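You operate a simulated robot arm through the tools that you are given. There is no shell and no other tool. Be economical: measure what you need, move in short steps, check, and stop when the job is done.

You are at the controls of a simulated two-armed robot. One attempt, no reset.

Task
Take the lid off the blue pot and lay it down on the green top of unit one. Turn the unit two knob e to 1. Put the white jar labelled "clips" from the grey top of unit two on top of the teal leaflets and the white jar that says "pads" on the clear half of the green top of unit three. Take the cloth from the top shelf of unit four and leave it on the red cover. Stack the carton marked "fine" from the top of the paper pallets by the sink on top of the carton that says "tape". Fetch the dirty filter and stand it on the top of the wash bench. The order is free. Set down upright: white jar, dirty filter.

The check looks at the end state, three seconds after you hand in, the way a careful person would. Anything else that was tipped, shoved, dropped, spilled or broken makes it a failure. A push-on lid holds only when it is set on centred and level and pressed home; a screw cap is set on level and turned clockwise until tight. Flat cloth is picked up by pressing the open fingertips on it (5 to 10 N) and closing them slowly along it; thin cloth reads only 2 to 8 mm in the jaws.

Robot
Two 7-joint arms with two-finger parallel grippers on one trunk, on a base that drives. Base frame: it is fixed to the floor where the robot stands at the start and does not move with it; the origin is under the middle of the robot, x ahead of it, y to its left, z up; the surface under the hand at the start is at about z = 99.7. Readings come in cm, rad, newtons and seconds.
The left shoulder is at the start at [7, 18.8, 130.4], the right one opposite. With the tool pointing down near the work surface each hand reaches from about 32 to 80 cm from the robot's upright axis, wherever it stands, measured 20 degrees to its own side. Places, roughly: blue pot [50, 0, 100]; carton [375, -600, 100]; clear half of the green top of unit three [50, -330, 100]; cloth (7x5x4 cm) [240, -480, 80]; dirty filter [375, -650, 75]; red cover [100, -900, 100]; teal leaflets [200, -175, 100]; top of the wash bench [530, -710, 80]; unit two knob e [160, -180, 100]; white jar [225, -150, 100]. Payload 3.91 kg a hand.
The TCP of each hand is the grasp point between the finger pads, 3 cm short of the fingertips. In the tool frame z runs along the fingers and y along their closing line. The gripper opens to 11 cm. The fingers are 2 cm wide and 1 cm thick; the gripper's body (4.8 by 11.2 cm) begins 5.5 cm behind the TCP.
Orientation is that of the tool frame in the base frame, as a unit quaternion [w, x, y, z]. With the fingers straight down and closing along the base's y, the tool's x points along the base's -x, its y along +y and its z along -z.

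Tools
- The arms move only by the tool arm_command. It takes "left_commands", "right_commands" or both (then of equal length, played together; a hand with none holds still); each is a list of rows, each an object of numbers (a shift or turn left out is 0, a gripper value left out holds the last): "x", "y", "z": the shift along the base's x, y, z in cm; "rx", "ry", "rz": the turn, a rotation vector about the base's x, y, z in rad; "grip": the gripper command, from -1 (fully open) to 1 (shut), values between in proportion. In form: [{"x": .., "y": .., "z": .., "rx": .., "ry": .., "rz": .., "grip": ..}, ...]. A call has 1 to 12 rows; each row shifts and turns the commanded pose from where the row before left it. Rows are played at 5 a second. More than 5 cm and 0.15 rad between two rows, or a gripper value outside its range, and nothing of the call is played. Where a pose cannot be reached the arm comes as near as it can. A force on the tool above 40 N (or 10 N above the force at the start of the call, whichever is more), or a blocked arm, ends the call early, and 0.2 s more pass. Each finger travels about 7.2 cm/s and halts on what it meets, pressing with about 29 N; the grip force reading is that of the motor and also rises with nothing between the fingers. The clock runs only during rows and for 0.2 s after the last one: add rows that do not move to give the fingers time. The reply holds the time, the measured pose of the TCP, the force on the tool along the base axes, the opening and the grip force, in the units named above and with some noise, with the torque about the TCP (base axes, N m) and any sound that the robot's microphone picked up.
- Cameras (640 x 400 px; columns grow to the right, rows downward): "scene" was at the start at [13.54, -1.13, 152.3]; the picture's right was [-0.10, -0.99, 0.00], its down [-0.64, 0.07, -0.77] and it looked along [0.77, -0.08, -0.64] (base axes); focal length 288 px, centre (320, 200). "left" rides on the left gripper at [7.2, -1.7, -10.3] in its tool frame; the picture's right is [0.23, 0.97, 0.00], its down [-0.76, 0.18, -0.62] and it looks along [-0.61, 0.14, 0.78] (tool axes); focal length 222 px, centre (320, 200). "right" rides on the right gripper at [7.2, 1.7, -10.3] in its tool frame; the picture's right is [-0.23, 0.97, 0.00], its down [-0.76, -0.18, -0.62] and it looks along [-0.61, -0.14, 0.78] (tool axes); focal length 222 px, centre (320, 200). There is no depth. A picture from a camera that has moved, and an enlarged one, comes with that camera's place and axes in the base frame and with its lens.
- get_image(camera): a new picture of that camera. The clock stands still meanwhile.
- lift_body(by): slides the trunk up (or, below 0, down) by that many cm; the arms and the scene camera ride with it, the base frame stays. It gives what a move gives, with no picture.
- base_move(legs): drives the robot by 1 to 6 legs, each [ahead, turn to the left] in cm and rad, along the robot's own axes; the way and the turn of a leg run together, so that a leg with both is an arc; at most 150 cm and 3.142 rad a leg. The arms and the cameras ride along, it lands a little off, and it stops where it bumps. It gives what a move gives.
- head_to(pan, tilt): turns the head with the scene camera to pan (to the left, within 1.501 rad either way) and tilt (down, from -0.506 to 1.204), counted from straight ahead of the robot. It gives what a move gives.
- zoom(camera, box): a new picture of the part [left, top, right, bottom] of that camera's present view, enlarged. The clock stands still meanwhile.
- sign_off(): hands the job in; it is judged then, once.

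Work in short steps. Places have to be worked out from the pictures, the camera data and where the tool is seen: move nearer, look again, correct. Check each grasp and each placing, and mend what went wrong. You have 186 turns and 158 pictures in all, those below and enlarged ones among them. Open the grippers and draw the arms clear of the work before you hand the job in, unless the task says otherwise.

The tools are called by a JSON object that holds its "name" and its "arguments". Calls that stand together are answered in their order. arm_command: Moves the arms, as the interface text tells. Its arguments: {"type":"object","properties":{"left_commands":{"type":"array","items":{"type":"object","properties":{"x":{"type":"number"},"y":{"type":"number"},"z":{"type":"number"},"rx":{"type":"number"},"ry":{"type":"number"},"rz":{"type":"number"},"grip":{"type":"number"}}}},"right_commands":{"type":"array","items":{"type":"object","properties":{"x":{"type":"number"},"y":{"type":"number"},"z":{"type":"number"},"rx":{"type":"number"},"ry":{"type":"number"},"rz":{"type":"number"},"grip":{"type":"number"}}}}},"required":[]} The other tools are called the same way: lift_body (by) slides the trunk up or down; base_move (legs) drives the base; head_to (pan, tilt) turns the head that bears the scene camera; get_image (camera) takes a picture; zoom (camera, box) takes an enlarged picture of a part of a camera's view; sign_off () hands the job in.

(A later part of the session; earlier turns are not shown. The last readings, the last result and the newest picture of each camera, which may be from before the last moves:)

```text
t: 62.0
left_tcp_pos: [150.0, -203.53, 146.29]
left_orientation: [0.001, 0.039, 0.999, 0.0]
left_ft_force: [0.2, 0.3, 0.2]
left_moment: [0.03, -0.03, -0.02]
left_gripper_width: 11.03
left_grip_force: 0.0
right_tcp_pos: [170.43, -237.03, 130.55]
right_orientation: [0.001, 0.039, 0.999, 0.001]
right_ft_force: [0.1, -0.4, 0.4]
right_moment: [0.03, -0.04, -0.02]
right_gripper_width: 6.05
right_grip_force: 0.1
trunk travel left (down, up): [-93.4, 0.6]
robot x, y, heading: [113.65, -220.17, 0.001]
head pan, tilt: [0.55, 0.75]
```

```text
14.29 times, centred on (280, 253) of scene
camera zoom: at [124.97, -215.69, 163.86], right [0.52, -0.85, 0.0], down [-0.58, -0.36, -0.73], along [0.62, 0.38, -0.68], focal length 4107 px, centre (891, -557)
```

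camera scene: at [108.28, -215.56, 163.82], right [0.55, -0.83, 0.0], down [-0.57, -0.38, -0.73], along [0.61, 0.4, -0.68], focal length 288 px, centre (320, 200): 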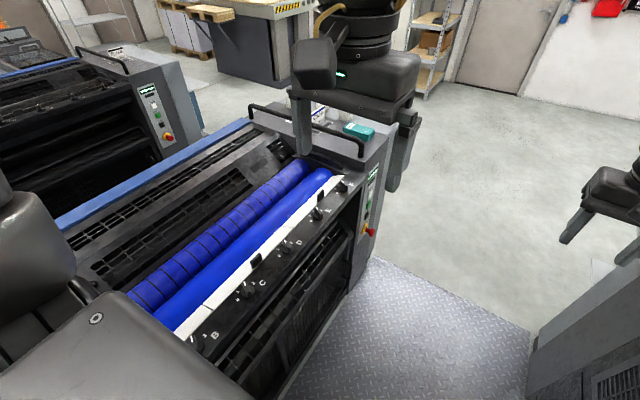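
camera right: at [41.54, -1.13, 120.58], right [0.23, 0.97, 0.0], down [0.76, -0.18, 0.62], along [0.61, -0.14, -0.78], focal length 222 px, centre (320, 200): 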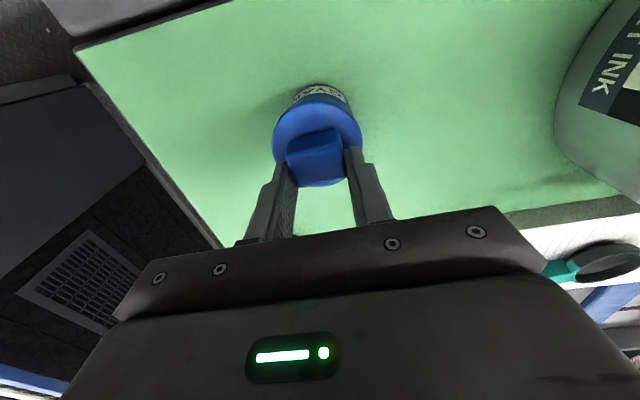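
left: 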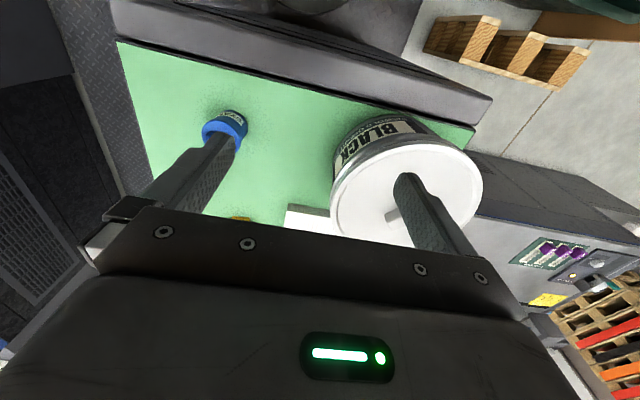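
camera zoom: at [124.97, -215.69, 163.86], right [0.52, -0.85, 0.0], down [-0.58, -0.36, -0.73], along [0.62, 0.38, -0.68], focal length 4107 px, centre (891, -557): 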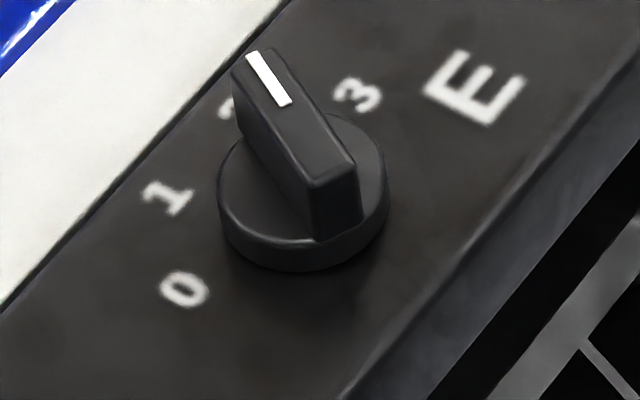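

Knob E now points at 2 (≈67° in the base plane); 1 lies at ≈113°, so it must turn +0.80 rad. I lower the trunk, then bring the left hand above the knob with the closing line across the fin.

{"name": "lift_body", "arguments": {"by": -12}}

{"name": "arm_command", "arguments": {"left_commands": [{"x": 1.16, "y": 2.72, "z": -2, "rz": 0.146, "grip": -0.4}, {"x": 1.16, "y": 2.72, "z": -2, "rz": 0.146}, {"x": 1.16, "y": 2.72, "z": -2, "rz": 0.146}, {"x": 1.16, "y": 2.72, "z": -2, "rz": 0.146}, {"x": 1.16, "y": 2.72, "z": -2, "rz": 0.146}, {"x": 1.16, "y": 2.72, "z": -2, "rz": 0.146}, {"x": 1.16, "y": 2.72, "z": -2, "rz": 0.146}, {"x": 1.16, "y": 2.72, "z": -2, "rz": 0.146}, {}]}}

{"name": "get_image", "arguments": {"camera": "left"}}

```text
t: 63.5
left_tcp_pos: [150.5, -203.68, 134.33]
left_orientation: [-0.002, 0.039, 0.999, 0.0]
left_ft_force: [0.0, 0.4, 0.6]
left_moment: [0.02, -0.03, 0.01]
left_gripper_width: 10.99
left_grip_force: 0.0
right_tcp_pos: [170.86, -237.0, 118.33]
right_orientation: [0.0, 0.039, 0.999, 0.0]
right_ft_force: [-0.5, -0.5, -0.1]
right_moment: [0.02, 0.03, -0.01]
right_gripper_width: 6.06
right_grip_force: 0.1
trunk travel left (down, up): [-81.4, 12.6]
robot x, y, heading: [113.26, -219.89, -0.003]
head pan, tilt: [0.55, 0.75]
```

```text
t: 65.5
left_tcp_pos: [159.53, -181.8, 118.15]
left_orientation: [0.0, -0.52, 0.854, 0.0]
left_ft_force: [-0.2, 0.4, 0.3]
left_moment: [0.0, 0.0, 0.0]
left_gripper_width: 7.7
left_grip_force: 0.1
right_tcp_pos: [170.67, -237.16, 118.29]
right_orientation: [0.001, 0.039, 0.999, 0.001]
right_ft_force: [-0.7, -0.4, 0.0]
right_moment: [0.04, -0.03, 0.01]
right_gripper_width: 6.04
right_grip_force: 0.1
trunk travel left (down, up): [-81.4, 12.6]
robot x, y, heading: [113.43, -220.03, 0.001]
head pan, tilt: [0.55, 0.75]
```

```text
125 pictures are left
camera left: at [157.68, -189.02, 128.6], right [-0.97, 0.25, 0.0], down [0.19, 0.76, 0.62], along [0.15, 0.6, -0.78], focal length 222 px, centre (320, 200)
```

left: 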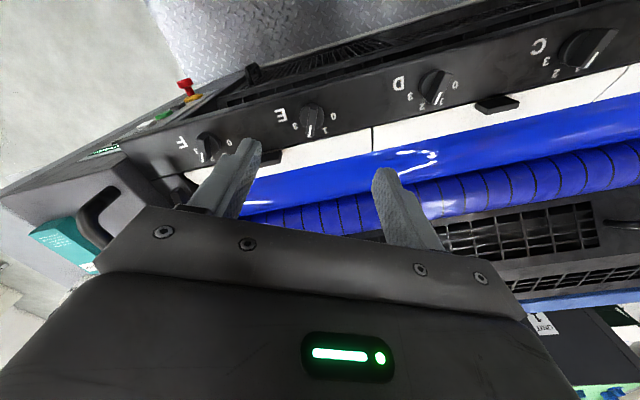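

The hand is above the knob; I add a small turn, narrow the fingers, and go down 8 cm for a closer look.

{"name": "arm_command", "arguments": {"left_commands": [{"z": -4, "rz": 0.075, "grip": -0.3}, {"z": -4, "x": 0.5, "y": 0.3}, {}]}}

{"name": "get_image", "arguments": {"camera": "left"}}

{"name": "zoom", "arguments": {"camera": "scene", "box": [240, 200, 340, 280]}}

```text
t: 66.2
left_tcp_pos: [159.97, -181.6, 110.33]
left_orientation: [0.0, -0.551, 0.834, -0.001]
left_ft_force: [-0.4, -0.1, -0.3]
left_moment: [-0.02, 0.01, 0.02]
left_gripper_width: 7.13
left_grip_force: 0.0
right_tcp_pos: [170.8, -237.08, 118.47]
right_orientation: [0.001, 0.039, 0.999, 0.001]
right_ft_force: [-0.4, -0.1, 0.1]
right_moment: [-0.01, -0.04, 0.0]
right_gripper_width: 6.07
right_grip_force: 0.1
trunk travel left (down, up): [-81.4, 12.6]
robot x, y, heading: [113.34, -220.1, 0.002]
head pan, tilt: [0.55, 0.75]
```

```text
124 pictures are left
camera left: at [158.75, -188.85, 120.61], right [-0.98, 0.17, 0.0], down [0.14, 0.77, 0.62], along [0.11, 0.61, -0.78], focal length 222 px, centre (320, 200)
```

left: 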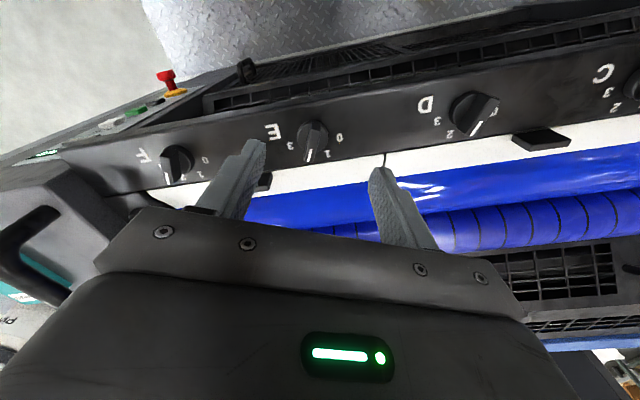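

```text
5.00 times, centred on (290, 240) of scene
camera zoom: at [125.32, -215.85, 151.84], right [0.52, -0.85, 0.0], down [-0.58, -0.36, -0.73], along [0.62, 0.38, -0.68], focal length 1437 px, centre (470, 0)
```

zoom: 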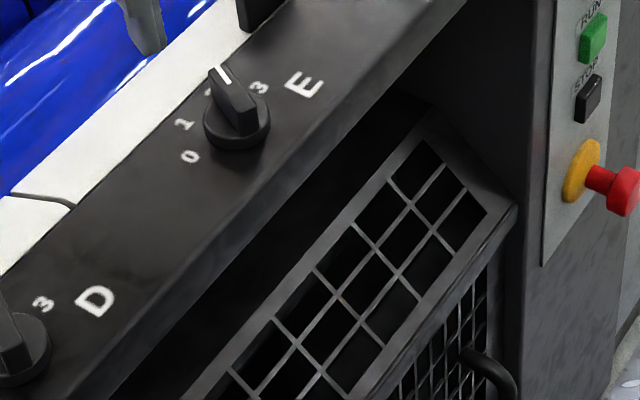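

Relative to the fingertips the knob lies about +0.5 cm in x and +0.6 in y. I correct and lower 3 cm more.

{"name": "arm_command", "arguments": {"left_commands": [{"x": 0.4, "y": 0.5, "z": -1.5, "grip": -0.1}, {"z": -1.5}, {}]}}

{"name": "get_image", "arguments": {"camera": "left"}}

{"name": "zoom", "arguments": {"camera": "scene", "box": [220, 180, 340, 260]}}

```text
t: 67.0
left_tcp_pos: [160.6, -181.05, 107.28]
left_orientation: [0.0, -0.551, 0.835, 0.0]
left_ft_force: [0.3, 0.0, 0.1]
left_moment: [0.0, 0.02, -0.03]
left_gripper_width: 6.06
left_grip_force: 0.0
right_tcp_pos: [170.79, -237.11, 118.3]
right_orientation: [0.001, 0.039, 0.999, 0.0]
right_ft_force: [-0.3, 0.2, -0.7]
right_moment: [0.01, -0.04, -0.02]
right_gripper_width: 6.04
right_grip_force: 0.0
trunk travel left (down, up): [-81.4, 12.6]
robot x, y, heading: [113.2, -219.32, -0.003]
head pan, tilt: [0.55, 0.75]
```

```text
122 pictures are left
camera left: at [159.31, -188.34, 117.55], right [-0.98, 0.17, 0.0], down [0.14, 0.77, 0.62], along [0.11, 0.61, -0.78], focal length 222 px, centre (320, 200)
```

left: 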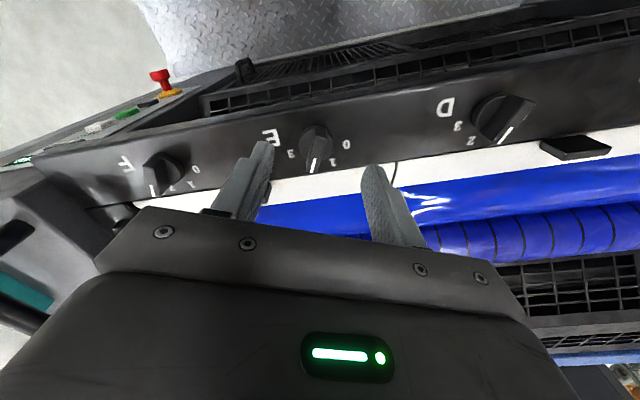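

```text
5.00 times, centred on (280, 220) of scene
camera zoom: at [125.4, -215.76, 151.83], right [0.52, -0.85, 0.0], down [-0.58, -0.36, -0.73], along [0.62, 0.38, -0.68], focal length 1437 px, centre (520, 100)
```

zoom: 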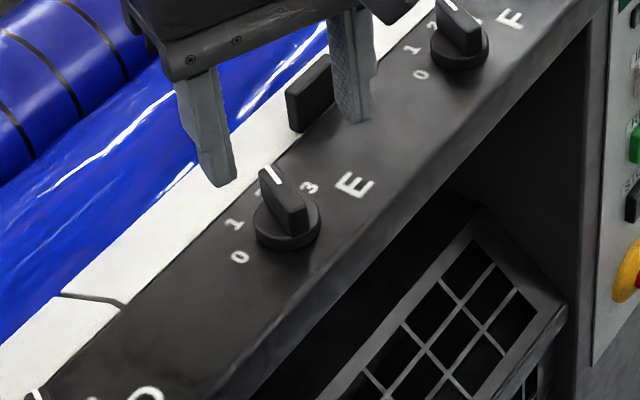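

I shift +0.1/+0.5 and lower 2.2 cm, watching the force.

{"name": "arm_command", "arguments": {"left_commands": [{"x": 0.1, "y": 0.5, "z": -0.7, "grip": -0.2}, {"z": -0.5}, {"z": -0.5}, {"z": -0.5}, {}]}}

{"name": "zoom", "arguments": {"camera": "left", "box": [220, 80, 420, 210]}}

{"name": "zoom", "arguments": {"camera": "scene", "box": [220, 180, 340, 260]}}

```text
t: 68.2
left_tcp_pos: [160.77, -180.46, 104.96]
left_orientation: [0.001, -0.55, 0.835, 0.0]
left_ft_force: [0.2, 0.2, -0.5]
left_moment: [-0.03, -0.02, -0.03]
left_gripper_width: 6.6
left_grip_force: 0.0
right_tcp_pos: [170.78, -237.16, 118.28]
right_orientation: [0.0, 0.039, 0.999, 0.001]
right_ft_force: [-1.0, 0.6, 0.0]
right_moment: [0.04, 0.03, -0.05]
right_gripper_width: 6.03
right_grip_force: 0.1
trunk travel left (down, up): [-81.4, 12.6]
robot x, y, heading: [113.42, -219.9, 0.004]
head pan, tilt: [0.55, 0.75]
```

```text
3.08 times, centred on (320, 145) of left
camera zoom: at [159.48, -187.81, 115.28], right [-0.98, 0.17, 0.0], down [0.14, 0.77, 0.62], along [0.11, 0.61, -0.78], focal length 684 px, centre (320, 369)
```

zoom: 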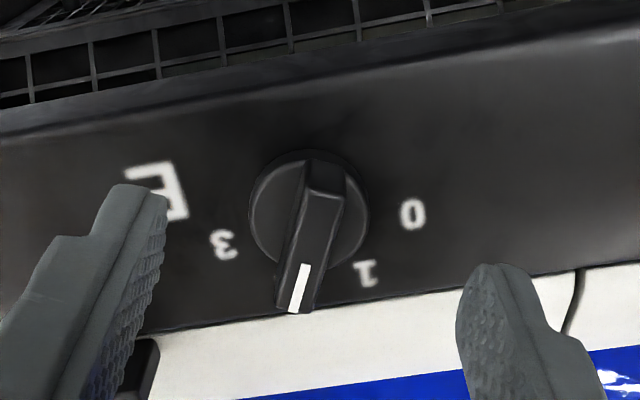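

```text
5.00 times, centred on (280, 220) of scene
camera zoom: at [125.42, -215.74, 151.82], right [0.52, -0.85, 0.0], down [-0.58, -0.36, -0.73], along [0.62, 0.38, -0.68], focal length 1437 px, centre (520, 100)
```

zoom: 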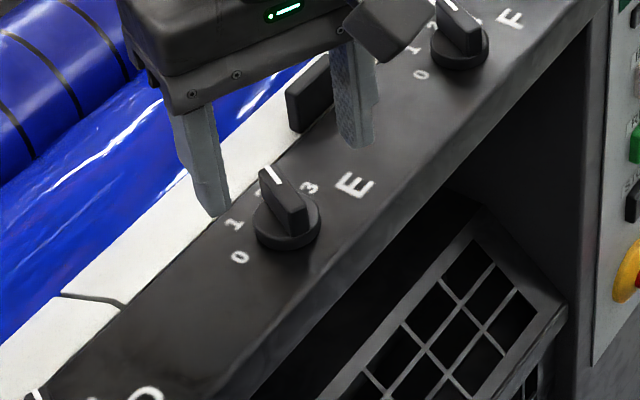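

The tips straddle the fin squarely. I go down a bit more and close.

{"name": "arm_command", "arguments": {"left_commands": [{"z": -0.4}, {"z": -0.3}, {"grip": 0.2}, {"grip": 0.5}, {"grip": 0.8}, {"grip": 1}, {"grip": 1}]}}

{"name": "zoom", "arguments": {"camera": "left", "box": [220, 80, 420, 210]}}

{"name": "zoom", "arguments": {"camera": "scene", "box": [220, 180, 340, 260]}}

```text
t: 69.8
left_tcp_pos: [160.81, -180.46, 104.14]
left_orientation: [0.0, -0.551, 0.835, 0.0]
left_ft_force: [0.2, 0.2, 0.3]
left_moment: [-0.03, -0.01, -0.02]
left_gripper_width: 0.0
left_grip_force: 28.8
right_tcp_pos: [170.62, -236.99, 118.34]
right_orientation: [0.0, 0.039, 0.999, 0.0]
right_ft_force: [0.2, -0.5, 0.3]
right_moment: [-0.02, -0.03, -0.01]
right_gripper_width: 6.06
right_grip_force: 0.1
trunk travel left (down, up): [-81.4, 12.6]
robot x, y, heading: [113.0, -219.81, -0.0]
head pan, tilt: [0.55, 0.75]
```

```text
3.08 times, centred on (320, 145) of left
camera zoom: at [159.47, -187.74, 114.63], right [-0.98, 0.17, 0.0], down [0.14, 0.77, 0.62], along [0.11, 0.61, -0.78], focal length 684 px, centre (320, 369)
```

zoom: 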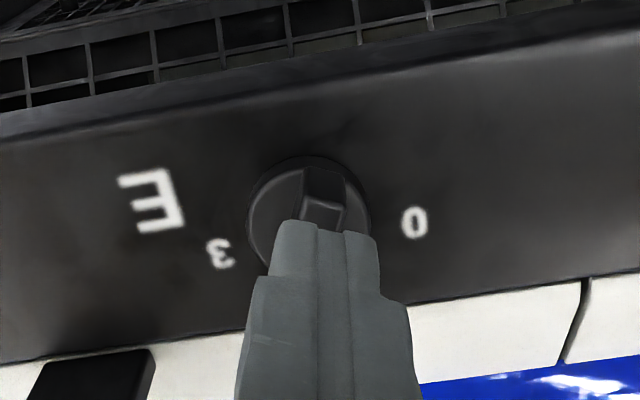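

```text
5.00 times, centred on (280, 220) of scene
camera zoom: at [125.44, -215.72, 151.82], right [0.52, -0.85, 0.0], down [-0.58, -0.36, -0.73], along [0.62, 0.38, -0.68], focal length 1437 px, centre (520, 100)
```

zoom: 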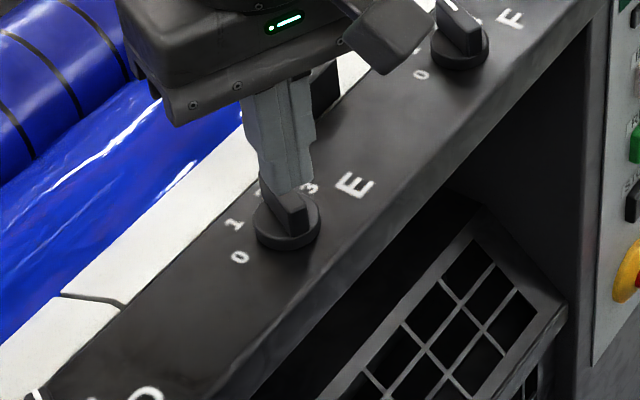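

Fingers shut just above the fin: the knob is lower than I took it. I open, lower 1 cm with a slight shift, and look again.

{"name": "arm_command", "arguments": {"left_commands": [{"grip": -0.2}, {"grip": -0.2}, {"x": 0.1, "y": 0.3, "z": -0.5}, {"z": -0.5}, {}]}}

{"name": "zoom", "arguments": {"camera": "left", "box": [220, 80, 420, 210]}}

{"name": "zoom", "arguments": {"camera": "scene", "box": [220, 180, 340, 260]}}

```text
t: 71.0
left_tcp_pos: [160.77, -180.21, 103.31]
left_orientation: [0.001, -0.55, 0.835, 0.0]
left_ft_force: [0.0, 0.2, -0.5]
left_moment: [-0.01, 0.01, -0.01]
left_gripper_width: 6.6
left_grip_force: 0.1
right_tcp_pos: [170.81, -237.07, 118.27]
right_orientation: [0.0, 0.04, 0.999, 0.0]
right_ft_force: [-0.2, -0.3, 0.3]
right_moment: [-0.01, 0.0, -0.01]
right_gripper_width: 6.02
right_grip_force: 0.3
trunk travel left (down, up): [-81.4, 12.6]
robot x, y, heading: [113.21, -220.05, 0.001]
head pan, tilt: [0.55, 0.75]
```

```text
3.08 times, centred on (320, 145) of left
camera zoom: at [159.52, -187.49, 113.66], right [-0.98, 0.17, 0.0], down [0.14, 0.77, 0.62], along [0.11, 0.61, -0.78], focal length 684 px, centre (320, 369)
```

zoom: 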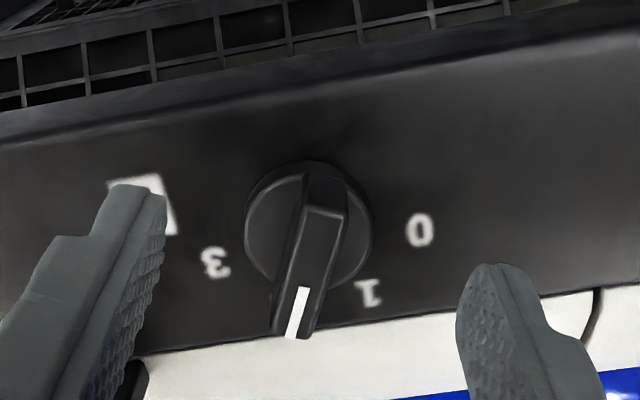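

```text
5.00 times, centred on (280, 220) of scene
camera zoom: at [125.43, -215.74, 151.82], right [0.52, -0.85, 0.0], down [-0.58, -0.36, -0.73], along [0.62, 0.38, -0.68], focal length 1437 px, centre (520, 100)
```

zoom: 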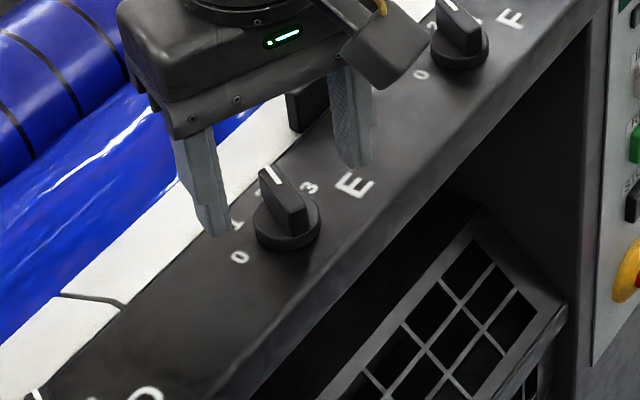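

Tips mid now slightly to -y of the fin centre. I shift +0.4 in y, lower 0.8 cm, and close.

{"name": "arm_command", "arguments": {"left_commands": [{"y": 0.4, "z": -0.4}, {"z": -0.4}, {"grip": 0.2}, {"grip": 0.5}, {"grip": 0.8}, {"grip": 1}, {"grip": 1}]}}

{"name": "zoom", "arguments": {"camera": "left", "box": [220, 80, 420, 210]}}

```text
t: 72.7
left_tcp_pos: [161.03, -180.05, 102.51]
left_orientation: [0.001, -0.551, 0.835, -0.001]
left_ft_force: [11.1, -2.4, 3.1]
left_moment: [-0.32, -0.3, -0.1]
left_gripper_width: 1.08
left_grip_force: 44.9
right_tcp_pos: [170.85, -237.12, 118.14]
right_orientation: [-0.001, 0.04, 0.999, 0.0]
right_ft_force: [-0.5, -0.5, -0.3]
right_moment: [-0.03, 0.01, 0.01]
right_gripper_width: 6.06
right_grip_force: 0.0
trunk travel left (down, up): [-81.4, 12.6]
robot x, y, heading: [113.46, -219.7, 0.001]
head pan, tilt: [0.55, 0.75]
```

```text
3.08 times, centred on (320, 145) of left
camera zoom: at [159.74, -187.23, 112.88], right [-0.98, 0.18, 0.0], down [0.14, 0.77, 0.62], along [0.11, 0.61, -0.78], focal length 684 px, centre (320, 369)
```

zoom: 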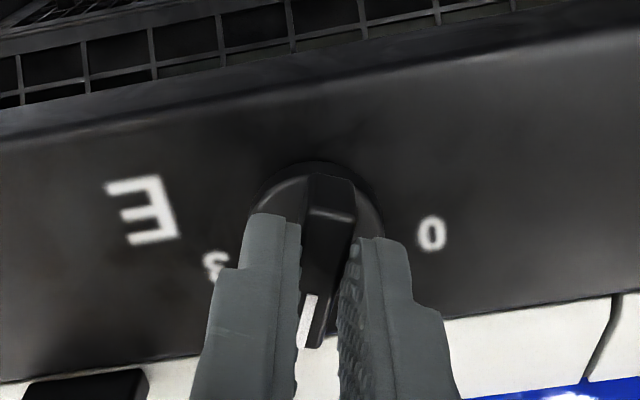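

The fin is held (1.1 cm). I turn +0.78 rad about z in small rows.

{"name": "arm_command", "arguments": {"left_commands": [{"rz": 0.1}, {"rz": 0.1}, {"rz": 0.1}, {"rz": 0.1}, {"rz": 0.1}, {"rz": 0.1}, {"rz": 0.1}, {"rz": 0.1}, {}]}}

{"name": "zoom", "arguments": {"camera": "left", "box": [220, 80, 420, 210]}}

{"name": "zoom", "arguments": {"camera": "scene", "box": [220, 180, 340, 260]}}

```text
t: 74.4
left_tcp_pos: [161.27, -179.97, 102.5]
left_orientation: [-0.002, 0.817, -0.577, 0.005]
left_ft_force: [14.8, -4.9, -5.8]
left_moment: [1.07, 0.05, -0.05]
left_gripper_width: 1.09
left_grip_force: 45.0
right_tcp_pos: [171.02, -237.19, 118.2]
right_orientation: [0.0, 0.04, 0.999, 0.0]
right_ft_force: [0.2, 0.4, 0.1]
right_moment: [-0.04, 0.01, 0.02]
right_gripper_width: 6.06
right_grip_force: 0.0
trunk travel left (down, up): [-81.4, 12.6]
robot x, y, heading: [113.1, -219.55, 0.002]
head pan, tilt: [0.55, 0.75]
stopped in row 8 (left hand): the force on the tool passed its limit at 41 N (the readings are from after the stop); the commanded pose is now the measured one
```

```text
3.08 times, centred on (320, 145) of left
camera zoom: at [165.29, -186.16, 112.94], right [-0.84, -0.54, -0.01], down [-0.43, 0.66, 0.62], along [-0.33, 0.52, -0.79], focal length 684 px, centre (320, 369)
```

zoom: 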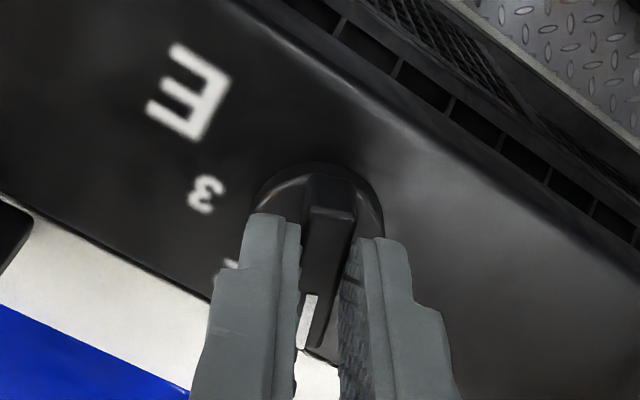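

```text
5.00 times, centred on (280, 220) of scene
camera zoom: at [125.69, -215.69, 151.74], right [0.52, -0.85, 0.0], down [-0.58, -0.36, -0.73], along [0.62, 0.38, -0.68], focal length 1437 px, centre (520, 100)
```

zoom: 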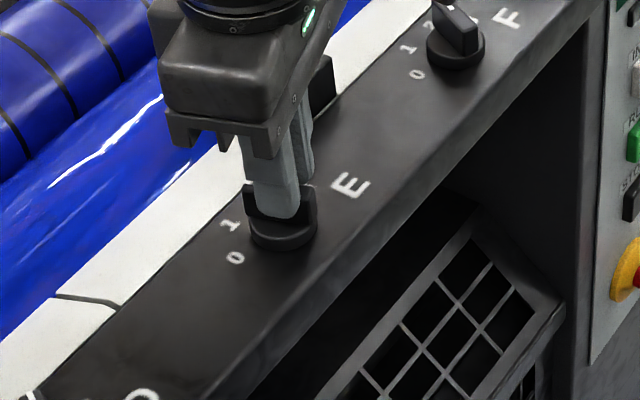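

Turned about 43°. I release, rise and check where the pointer stands.

{"name": "arm_command", "arguments": {"left_commands": [{"grip": 0.3}, {"grip": -0.1}, {"grip": -0.3}, {"z": 2}, {"z": 4}, {"z": 4}, {}]}}

{"name": "zoom", "arguments": {"camera": "scene", "box": [258, 212, 302, 240]}}

```text
t: 76.0
left_tcp_pos: [161.03, -179.92, 112.79]
left_orientation: [-0.001, 0.817, -0.576, 0.002]
left_ft_force: [-0.9, 0.1, 0.4]
left_moment: [0.0, 0.05, 0.0]
left_gripper_width: 7.16
left_grip_force: 0.1
right_tcp_pos: [170.83, -237.03, 118.32]
right_orientation: [0.0, 0.039, 0.999, 0.0]
right_ft_force: [-0.5, 0.4, -0.5]
right_moment: [-0.02, -0.02, -0.01]
right_gripper_width: 6.04
right_grip_force: 0.1
trunk travel left (down, up): [-81.4, 12.6]
robot x, y, heading: [113.22, -219.98, -0.0]
head pan, tilt: [0.55, 0.75]
```

```text
14.29 times, centred on (280, 226) of scene
camera zoom: at [125.51, -215.66, 151.81], right [0.52, -0.85, 0.0], down [-0.58, -0.36, -0.73], along [0.62, 0.38, -0.68], focal length 4107 px, centre (891, -171)
```

zoom: 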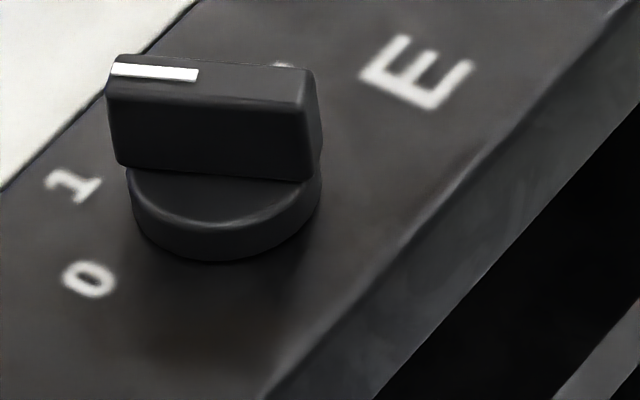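

The pointer (≈114°) stands at "1". I raise the left hand and turn it back while looking at the grey top.

{"name": "arm_command", "arguments": {"left_commands": [{"z": 4.5, "rz": -0.15}, {"z": 4.5, "rz": -0.15}, {"z": 4.5, "rz": -0.15}, {"x": -1, "y": -3, "z": 3, "rz": -0.15}, {"x": -1, "y": -3, "z": 3, "rz": -0.15}, {"y": -4, "rz": -0.15}, {"y": -4, "rz": -0.15}, {"y": -4, "rz": -0.15}, {"y": -2, "rz": -0.15}, {"rz": -0.15}, {"rz": -0.15}, {"rz": -0.15}]}}

{"name": "head_to", "arguments": {"pan": 0.5, "tilt": 0.4}}

{"name": "get_image", "arguments": {"camera": "scene"}}

```text
t: 78.6
left_tcp_pos: [158.05, -201.44, 131.79]
left_orientation: [0.0, -0.057, 0.998, -0.002]
left_ft_force: [-0.4, -0.2, 0.3]
left_moment: [-0.01, 0.0, 0.01]
left_gripper_width: 7.17
left_grip_force: 0.0
left hand out of reach, approached as far as the arm can: row 12
right_tcp_pos: [170.53, -237.42, 118.45]
right_orientation: [0.001, 0.039, 0.999, 0.002]
right_ft_force: [-0.8, -1.4, 1.0]
right_moment: [0.03, -0.04, 0.03]
right_gripper_width: 6.04
right_grip_force: 0.0
trunk travel left (down, up): [-81.4, 12.6]
robot x, y, heading: [113.06, -220.12, -0.003]
head pan, tilt: [0.55, 0.75]
```

```text
t: 79.4
left_tcp_pos: [158.34, -201.01, 131.67]
left_orientation: [-0.002, -0.058, 0.998, -0.005]
left_ft_force: [-0.6, -0.1, -0.3]
left_moment: [-0.01, -0.01, 0.01]
left_gripper_width: 7.14
left_grip_force: 0.1
right_tcp_pos: [170.94, -237.01, 118.3]
right_orientation: [-0.002, 0.039, 0.999, 0.0]
right_ft_force: [1.1, 0.6, -0.4]
right_moment: [-0.02, -0.02, 0.0]
right_gripper_width: 6.05
right_grip_force: 0.1
trunk travel left (down, up): [-81.4, 12.6]
robot x, y, heading: [113.29, -220.08, 0.003]
head pan, tilt: [0.499, 0.4]
```

```text
110 pictures are left
camera scene: at [126.63, -215.52, 154.91], right [0.48, -0.88, 0.0], down [-0.34, -0.19, -0.92], along [0.81, 0.44, -0.39], focal length 288 px, centre (320, 200)
```

scene: 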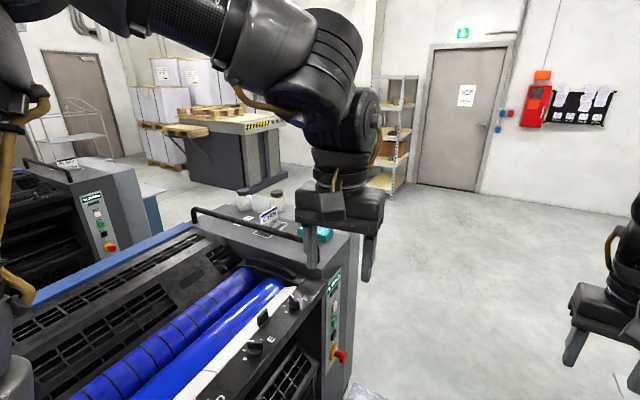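

Next I drive out of the aisle's far end, raise the trunk, and turn left to face the grey top.

{"name": "lift_body", "arguments": {"by": 12}}

{"name": "base_move", "arguments": {"legs": [[80, 0], [77, 0], [0, 1.2]]}}

{"name": "head_to", "arguments": {"pan": 0.6, "tilt": 0.6}}

{"name": "get_image", "arguments": {"camera": "scene"}}

```text
t: 80.9
left_tcp_pos: [158.27, -201.08, 143.65]
left_orientation: [-0.002, -0.058, 0.998, -0.004]
left_ft_force: [0.2, -1.4, 0.4]
left_moment: [-0.01, 0.01, 0.02]
left_gripper_width: 7.15
left_grip_force: 0.1
right_tcp_pos: [170.85, -237.18, 130.37]
right_orientation: [0.0, 0.039, 0.999, 0.0]
right_ft_force: [-0.5, 0.2, 0.1]
right_moment: [0.02, -0.01, 0.01]
right_gripper_width: 6.06
right_grip_force: 0.1
trunk travel left (down, up): [-93.4, 0.6]
robot x, y, heading: [113.59, -219.92, -0.002]
head pan, tilt: [0.499, 0.4]
```

```text
t: 92.1
left_tcp_pos: [269.55, -170.74, 143.69]
left_orientation: [0.001, -0.623, 0.782, -0.004]
left_ft_force: [-0.3, -0.1, 0.1]
left_moment: [-0.03, -0.01, -0.02]
left_gripper_width: 7.17
left_grip_force: 0.0
right_tcp_pos: [307.83, -171.02, 130.33]
right_orientation: [-0.001, -0.545, 0.839, 0.0]
right_ft_force: [0.0, 0.1, 0.0]
right_moment: [0.0, 0.02, 0.01]
right_gripper_width: 6.03
right_grip_force: 0.0
trunk travel left (down, up): [-93.4, 0.6]
robot x, y, heading: [272.19, -219.31, 1.232]
head pan, tilt: [0.499, 0.4]
```

```text
t: 92.8
left_tcp_pos: [269.55, -170.82, 143.67]
left_orientation: [0.001, -0.623, 0.782, -0.004]
left_ft_force: [-0.1, 0.3, 0.0]
left_moment: [0.0, 0.0, 0.01]
left_gripper_width: 7.15
left_grip_force: 0.1
right_tcp_pos: [307.69, -170.92, 130.29]
right_orientation: [0.0, -0.545, 0.839, 0.001]
right_ft_force: [-1.0, -0.5, -0.2]
right_moment: [-0.02, -0.01, 0.01]
right_gripper_width: 6.04
right_grip_force: 0.0
trunk travel left (down, up): [-93.4, 0.6]
robot x, y, heading: [271.94, -219.27, 1.231]
head pan, tilt: [0.6, 0.6]
```

```text
109 pictures are left
camera scene: at [271.63, -206.35, 165.12], right [0.97, 0.26, 0.0], down [0.15, -0.55, -0.83], along [-0.21, 0.8, -0.56], focal length 288 px, centre (320, 200)
```

scene: 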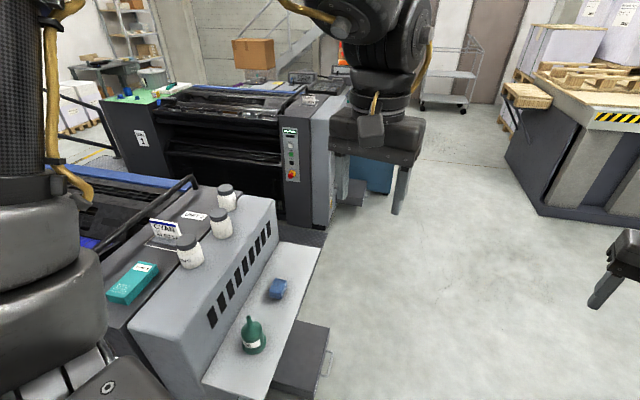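

I can see three jars and the teal leaflets. I zoom in to read labels.

{"name": "zoom", "arguments": {"camera": "scene", "box": [90, 170, 270, 310]}}

```text
2.86 times, centred on (180, 240) of scene
camera zoom: at [271.63, -206.35, 165.12], right [0.97, 0.26, 0.0], down [0.15, -0.55, -0.83], along [-0.21, 0.8, -0.56], focal length 821 px, centre (720, 86)
```

zoom: 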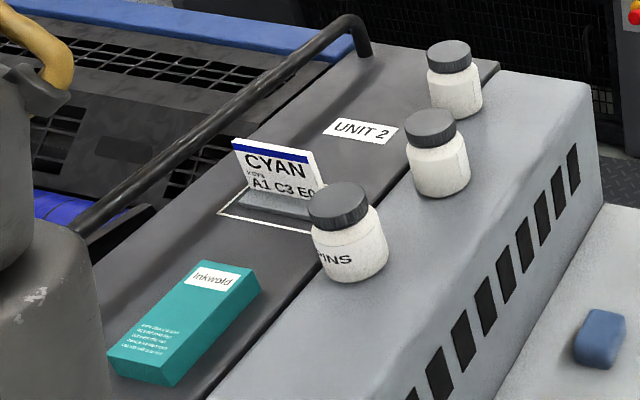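

"PINS" is the near jar; the other two (≈(221,-144) and (214,-129)) have hidden labels. I drive round to face the end of the unit from +x and look.

{"name": "base_move", "arguments": {"legs": [[0, 0.17], [70, 0], [0, 1.741]]}}

{"name": "head_to", "arguments": {"pan": 0, "tilt": 0.65}}

{"name": "get_image", "arguments": {"camera": "scene"}}

```text
t: 97.2
left_tcp_pos: [269.11, -110.73, 143.54]
left_orientation: [0.008, -0.694, 0.72, -0.01]
left_ft_force: [-1.2, 0.0, -0.2]
left_moment: [0.0, -0.13, -0.06]
left_gripper_width: 7.16
left_grip_force: 0.0
right_tcp_pos: [306.6, -103.64, 130.87]
right_orientation: [0.007, -0.621, 0.784, -0.002]
right_ft_force: [-1.2, -0.7, 1.0]
right_moment: [0.02, -0.1, -0.02]
right_gripper_width: 6.07
right_grip_force: 0.1
trunk travel left (down, up): [-93.4, 0.6]
robot x, y, heading: [283.32, -157.82, 1.533]
head pan, tilt: [0.6, 0.6]
stopped in leg 2: the robot was blocked; the commanded pose is now the measured one
```

```text
t: 98.2
left_tcp_pos: [271.11, -110.52, 143.64]
left_orientation: [0.002, -0.693, 0.72, -0.005]
left_ft_force: [0.0, 0.2, -0.7]
left_moment: [0.01, 0.09, 0.01]
left_gripper_width: 7.15
left_grip_force: 0.0
right_tcp_pos: [308.58, -103.49, 130.38]
right_orientation: [0.0, -0.619, 0.785, 0.001]
right_ft_force: [0.2, 0.9, 0.9]
right_moment: [0.03, 0.05, -0.04]
right_gripper_width: 6.06
right_grip_force: 0.0
trunk travel left (down, up): [-93.4, 0.6]
robot x, y, heading: [282.95, -157.91, 1.533]
head pan, tilt: [0.0, 0.649]
```

```text
107 pictures are left
camera scene: at [283.98, -144.32, 164.67], right [1.0, -0.04, 0.0], down [-0.03, -0.6, -0.8], along [0.03, 0.8, -0.6], focal length 288 px, centre (320, 200)
```

scene: 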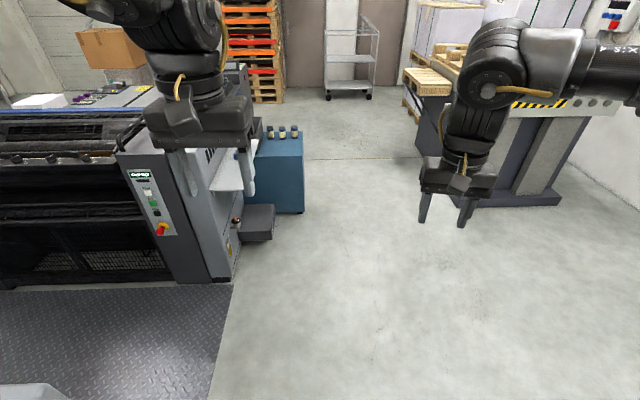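

The pedal box by the shelf blocked me. I back off, swing out to x≈320 and come in facing -x at y≈-171.

{"name": "base_move", "arguments": {"legs": [[-52, 0], [0, -0.75], [55, 0], [0, 2.358], [33, 0]]}}

{"name": "head_to", "arguments": {"pan": -0.2, "tilt": 0.65}}

{"name": "get_image", "arguments": {"camera": "scene"}}

```text
t: 113.4
left_tcp_pos: [241.07, -189.35, 143.7]
left_orientation: [-0.008, 1.0, 0.028, 0.0]
left_ft_force: [1.6, 0.0, 0.7]
left_moment: [-0.03, 0.06, -0.04]
left_gripper_width: 7.16
left_grip_force: 0.0
right_tcp_pos: [230.51, -152.68, 130.67]
right_orientation: [-0.001, 0.997, -0.071, -0.003]
right_ft_force: [1.3, 0.1, -1.0]
right_moment: [0.03, 0.02, 0.0]
right_gripper_width: 6.05
right_grip_force: 0.0
trunk travel left (down, up): [-93.4, 0.6]
robot x, y, heading: [286.42, -172.75, -3.081]
head pan, tilt: [0.0, 0.649]
```

```text
t: 114.1
left_tcp_pos: [240.74, -189.26, 143.59]
left_orientation: [-0.008, 1.0, 0.028, 0.001]
left_ft_force: [0.6, -0.7, 0.5]
left_moment: [-0.01, -0.02, -0.01]
left_gripper_width: 7.15
left_grip_force: 0.0
right_tcp_pos: [230.24, -152.78, 130.54]
right_orientation: [-0.001, 0.997, -0.071, -0.001]
right_ft_force: [0.5, -0.1, -0.1]
right_moment: [-0.03, 0.01, 0.03]
right_gripper_width: 6.06
right_grip_force: 0.0
trunk travel left (down, up): [-93.4, 0.6]
robot x, y, heading: [286.29, -172.88, -3.084]
head pan, tilt: [-0.201, 0.649]
```

```text
106 pictures are left
camera scene: at [273.06, -172.17, 164.69], right [0.15, 0.99, 0.0], down [0.6, -0.09, -0.8], along [-0.79, 0.12, -0.6], focal length 288 px, centre (320, 200)
```

scene: 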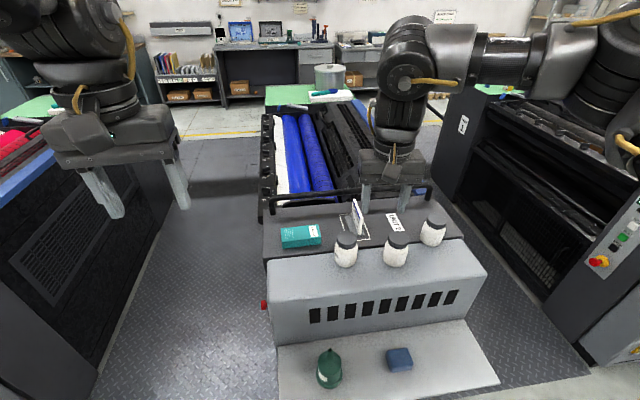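

Good stance. I zoom on the jars.

{"name": "zoom", "arguments": {"camera": "scene", "box": [270, 190, 470, 300]}}

{"name": "get_image", "arguments": {"camera": "right"}}

```text
3.20 times, centred on (370, 245) of scene
camera zoom: at [273.06, -172.17, 164.69], right [0.15, 0.99, 0.0], down [0.6, -0.09, -0.8], along [-0.79, 0.12, -0.6], focal length 920 px, centre (160, 56)
```

zoom: 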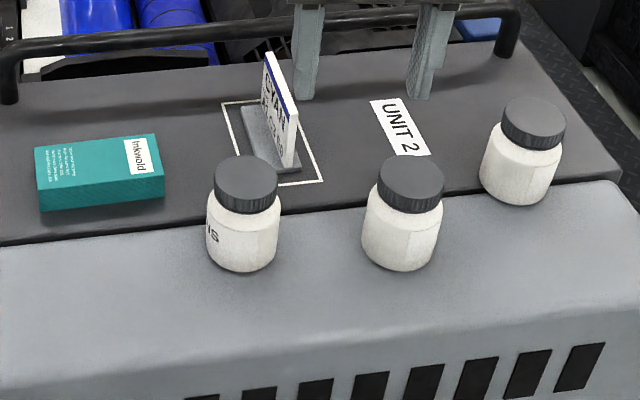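

```text
104 pictures are left
camera right: at [237.25, -155.6, 140.81], right [-0.36, -0.93, 0.0], down [-0.73, 0.28, 0.63], along [-0.58, 0.23, -0.78], focal length 222 px, centre (320, 200)
```

right: 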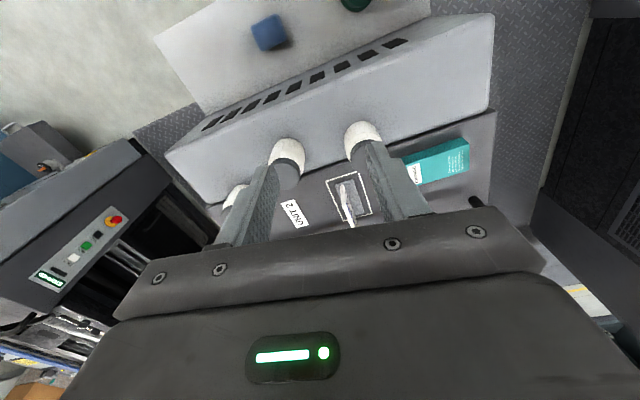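

Labels face away; jar 2 (≈(221,-142.7), 10.5 tall, 6.6 wide) must be one of the two wanted. I lower the trunk, hover over it with the right hand and check.

{"name": "lift_body", "arguments": {"by": -10}}

{"name": "arm_command", "arguments": {"right_commands": [{"x": -3, "y": 3, "grip": -0.8}, {"x": -3, "y": 3.5}, {"x": -3.2, "y": 3.5}, {}]}}

{"name": "get_image", "arguments": {"camera": "right"}}

{"name": "zoom", "arguments": {"camera": "scene", "box": [270, 160, 470, 290]}}

```text
t: 115.4
left_tcp_pos: [240.68, -189.33, 133.7]
left_orientation: [-0.009, 1.0, 0.028, 0.0]
left_ft_force: [0.1, 0.4, 0.0]
left_moment: [0.01, 0.0, -0.01]
left_gripper_width: 7.14
left_grip_force: 0.0
right_tcp_pos: [230.23, -152.81, 120.53]
right_orientation: [-0.001, 0.998, -0.07, -0.002]
right_ft_force: [0.0, 0.2, -0.3]
right_moment: [-0.04, 0.04, -0.02]
right_gripper_width: 6.06
right_grip_force: 0.0
trunk travel left (down, up): [-83.4, 10.6]
robot x, y, heading: [286.58, -173.04, -3.084]
head pan, tilt: [-0.201, 0.649]
```

```text
t: 116.4
left_tcp_pos: [240.8, -189.37, 133.61]
left_orientation: [-0.008, 1.0, 0.028, 0.001]
left_ft_force: [-0.1, -0.7, -0.2]
left_moment: [-0.01, 0.01, 0.02]
left_gripper_width: 7.15
left_grip_force: 0.1
right_tcp_pos: [220.91, -142.77, 120.49]
right_orientation: [-0.001, 0.998, -0.071, -0.001]
right_ft_force: [0.2, 0.3, 0.1]
right_moment: [0.0, 0.02, 0.0]
right_gripper_width: 9.94
right_grip_force: 0.1
trunk travel left (down, up): [-83.4, 10.6]
robot x, y, heading: [286.64, -173.0, -3.087]
head pan, tilt: [-0.201, 0.649]
```

```text
103 pictures are left
camera right: at [227.96, -145.6, 130.79], right [-0.36, -0.93, 0.0], down [-0.73, 0.28, 0.63], along [-0.58, 0.23, -0.78], focal length 222 px, centre (320, 200)
```

right: 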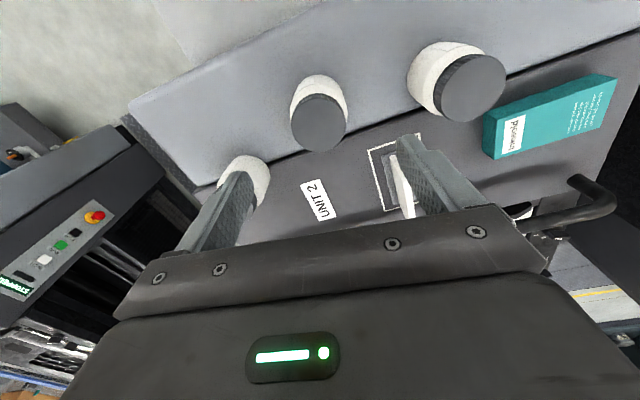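

```text
3.08 times, centred on (370, 225) of scene
camera zoom: at [273.02, -172.19, 154.69], right [0.15, 0.99, 0.0], down [0.6, -0.09, -0.8], along [-0.79, 0.12, -0.6], focal length 884 px, centre (166, 123)
```

zoom: 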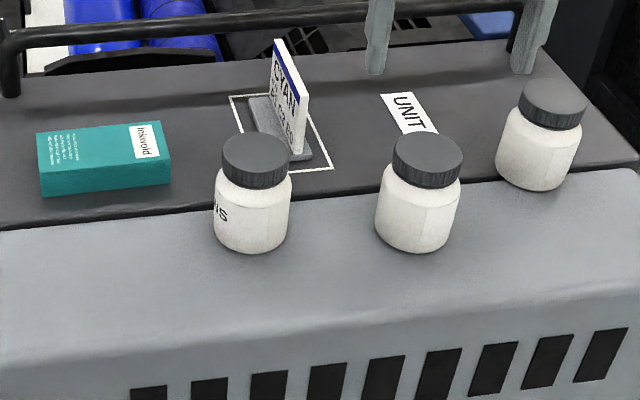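

Jar 2's axis is at about (221.6, -143.2). I align and descend to TCP z 106.7.

{"name": "arm_command", "arguments": {"right_commands": [{"x": 0.6, "y": -0.4, "z": -3}, {"z": -4}, {"z": -4}, {"z": -2.8}, {}]}}

{"name": "get_image", "arguments": {"camera": "right"}}

{"name": "zoom", "arguments": {"camera": "scene", "box": [270, 160, 470, 290]}}

```text
t: 117.6
left_tcp_pos: [240.82, -189.32, 133.64]
left_orientation: [-0.008, 1.0, 0.027, 0.001]
left_ft_force: [0.2, -0.2, -0.2]
left_moment: [0.0, -0.01, -0.01]
left_gripper_width: 7.16
left_grip_force: 0.0
right_tcp_pos: [221.48, -143.22, 106.8]
right_orientation: [-0.001, 0.997, -0.071, -0.001]
right_ft_force: [0.0, 0.1, 0.2]
right_moment: [0.0, 0.01, -0.01]
right_gripper_width: 9.89
right_grip_force: 0.0
trunk travel left (down, up): [-83.4, 10.6]
robot x, y, heading: [286.52, -172.6, -3.087]
head pan, tilt: [-0.201, 0.649]
```

```text
101 pictures are left
camera right: at [228.5, -146.01, 117.04], right [-0.36, -0.93, 0.0], down [-0.73, 0.28, 0.63], along [-0.58, 0.23, -0.78], focal length 222 px, centre (320, 200)
```

right: 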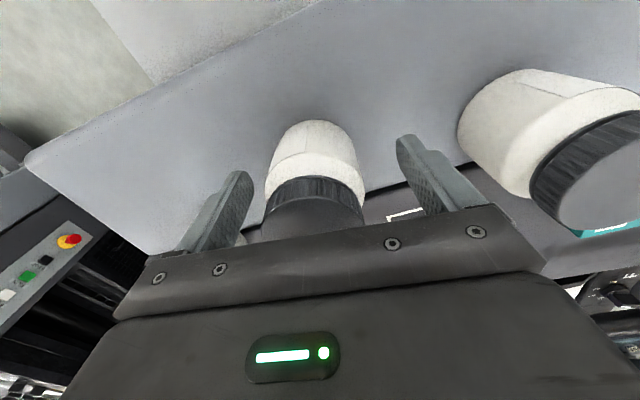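

```text
3.08 times, centred on (370, 225) of scene
camera zoom: at [273.02, -172.18, 154.68], right [0.15, 0.99, 0.0], down [0.6, -0.09, -0.8], along [-0.79, 0.12, -0.6], focal length 884 px, centre (166, 123)
```

zoom: 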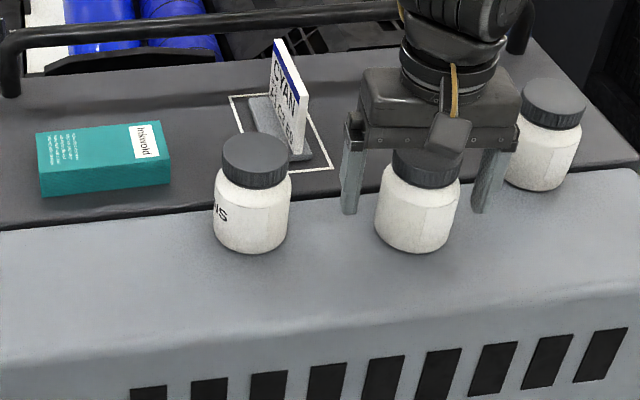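

Well centred. I close on the body and lift a little.

{"name": "arm_command", "arguments": {"right_commands": [{"grip": -0.3}, {"grip": 0.1}, {"grip": 0.3}, {"grip": 0.3}, {"z": 1}, {"z": 3}, {"z": 4}, {}]}}

{"name": "zoom", "arguments": {"camera": "scene", "box": [270, 120, 470, 290]}}

```text
t: 119.4
left_tcp_pos: [240.77, -189.29, 133.64]
left_orientation: [-0.007, 1.0, 0.028, 0.002]
left_ft_force: [-0.1, 0.2, -0.7]
left_moment: [0.03, 0.0, -0.02]
left_gripper_width: 7.16
left_grip_force: 0.1
right_tcp_pos: [221.46, -143.25, 114.6]
right_orientation: [-0.001, 0.997, -0.071, 0.0]
right_ft_force: [-0.7, -0.4, -2.8]
right_moment: [0.0, -0.03, -0.01]
right_gripper_width: 6.25
right_grip_force: 28.8
trunk travel left (down, up): [-83.4, 10.6]
robot x, y, heading: [286.24, -173.02, -3.089]
head pan, tilt: [-0.201, 0.649]
```

```text
2.35 times, centred on (370, 205) of scene
camera zoom: at [272.89, -172.1, 154.67], right [0.15, 0.99, 0.0], down [0.6, -0.09, -0.8], along [-0.79, 0.12, -0.61], focal length 676 px, centre (202, 188)
```

zoom: 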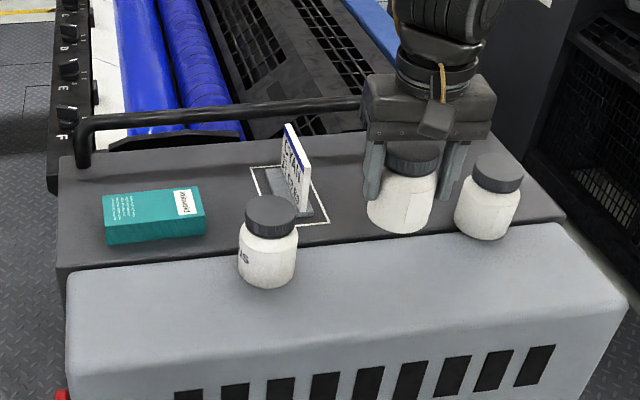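

Held. I raise it, bring it nearer and rotate 1.65 rad to read the label.

{"name": "arm_command", "arguments": {"right_commands": [{"z": 4, "rz": 0.15}, {"z": 4, "rz": 0.15}, {"x": 3, "z": 3, "rz": 0.15}, {"x": 3, "rz": 0.15}, {"x": 3, "rz": 0.15}, {"x": 3, "rz": 0.15}, {"rz": 0.15}, {"rz": 0.15}, {"rz": 0.15}, {"rz": 0.15}, {"rz": 0.15}, {}]}}

{"name": "zoom", "arguments": {"camera": "scene", "box": [330, 80, 530, 250]}}

```text
t: 122.0
left_tcp_pos: [240.77, -189.38, 133.57]
left_orientation: [-0.008, 1.0, 0.028, 0.0]
left_ft_force: [-0.2, 0.4, -0.2]
left_moment: [0.01, -0.01, 0.04]
left_gripper_width: 7.14
left_grip_force: 0.1
right_tcp_pos: [233.46, -143.21, 125.73]
right_orientation: [0.0, 0.729, 0.685, -0.002]
right_ft_force: [0.6, -0.6, -1.3]
right_moment: [-0.03, 0.03, -0.01]
right_gripper_width: 6.26
right_grip_force: 29.4
trunk travel left (down, up): [-83.4, 10.6]
robot x, y, heading: [286.54, -173.06, -3.089]
head pan, tilt: [-0.201, 0.649]
```

```text
2.35 times, centred on (430, 165) of scene
camera zoom: at [272.99, -172.14, 154.68], right [0.15, 0.99, 0.0], down [0.6, -0.09, -0.8], along [-0.79, 0.12, -0.6], focal length 676 px, centre (61, 282)
```

zoom: 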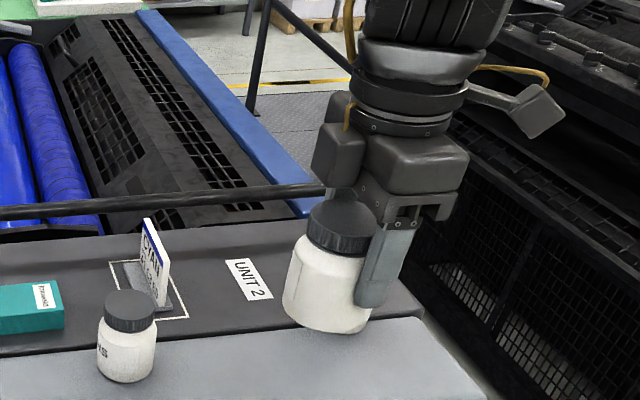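

No text yet. I rotate further in the same direction.

{"name": "arm_command", "arguments": {"right_commands": [{"rz": 0.15}, {"rz": 0.15}, {"rz": 0.15}, {"rz": 0.15}, {"rz": 0.15}, {"rz": 0.15}, {"rz": 0.15}, {}]}}

{"name": "zoom", "arguments": {"camera": "scene", "box": [330, 80, 530, 250]}}

```text
t: 123.8
left_tcp_pos: [240.68, -189.4, 133.6]
left_orientation: [-0.008, 1.0, 0.028, 0.001]
left_ft_force: [-0.1, 0.3, -1.0]
left_moment: [0.01, -0.02, 0.02]
left_gripper_width: 7.14
left_grip_force: 0.0
right_tcp_pos: [233.51, -143.24, 125.6]
right_orientation: [0.002, 0.287, 0.958, -0.002]
right_ft_force: [-0.1, 0.8, -1.3]
right_moment: [0.02, 0.01, 0.02]
right_gripper_width: 6.26
right_grip_force: 28.7
trunk travel left (down, up): [-83.4, 10.6]
robot x, y, heading: [286.36, -173.03, -3.091]
head pan, tilt: [-0.201, 0.649]
```

```text
2.35 times, centred on (430, 165) of scene
camera zoom: at [272.97, -172.14, 154.68], right [0.15, 0.99, 0.0], down [0.6, -0.09, -0.8], along [-0.79, 0.12, -0.6], focal length 676 px, centre (61, 282)
```

zoom: 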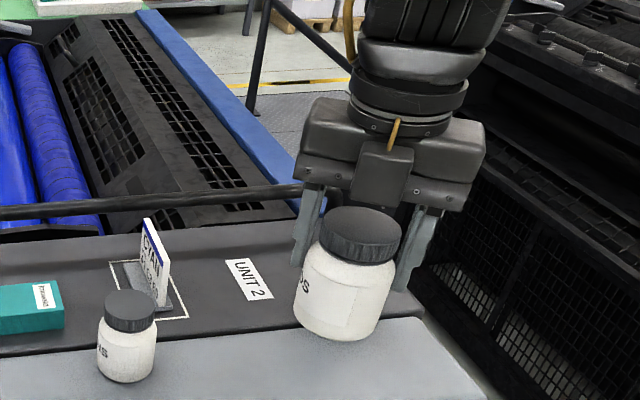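

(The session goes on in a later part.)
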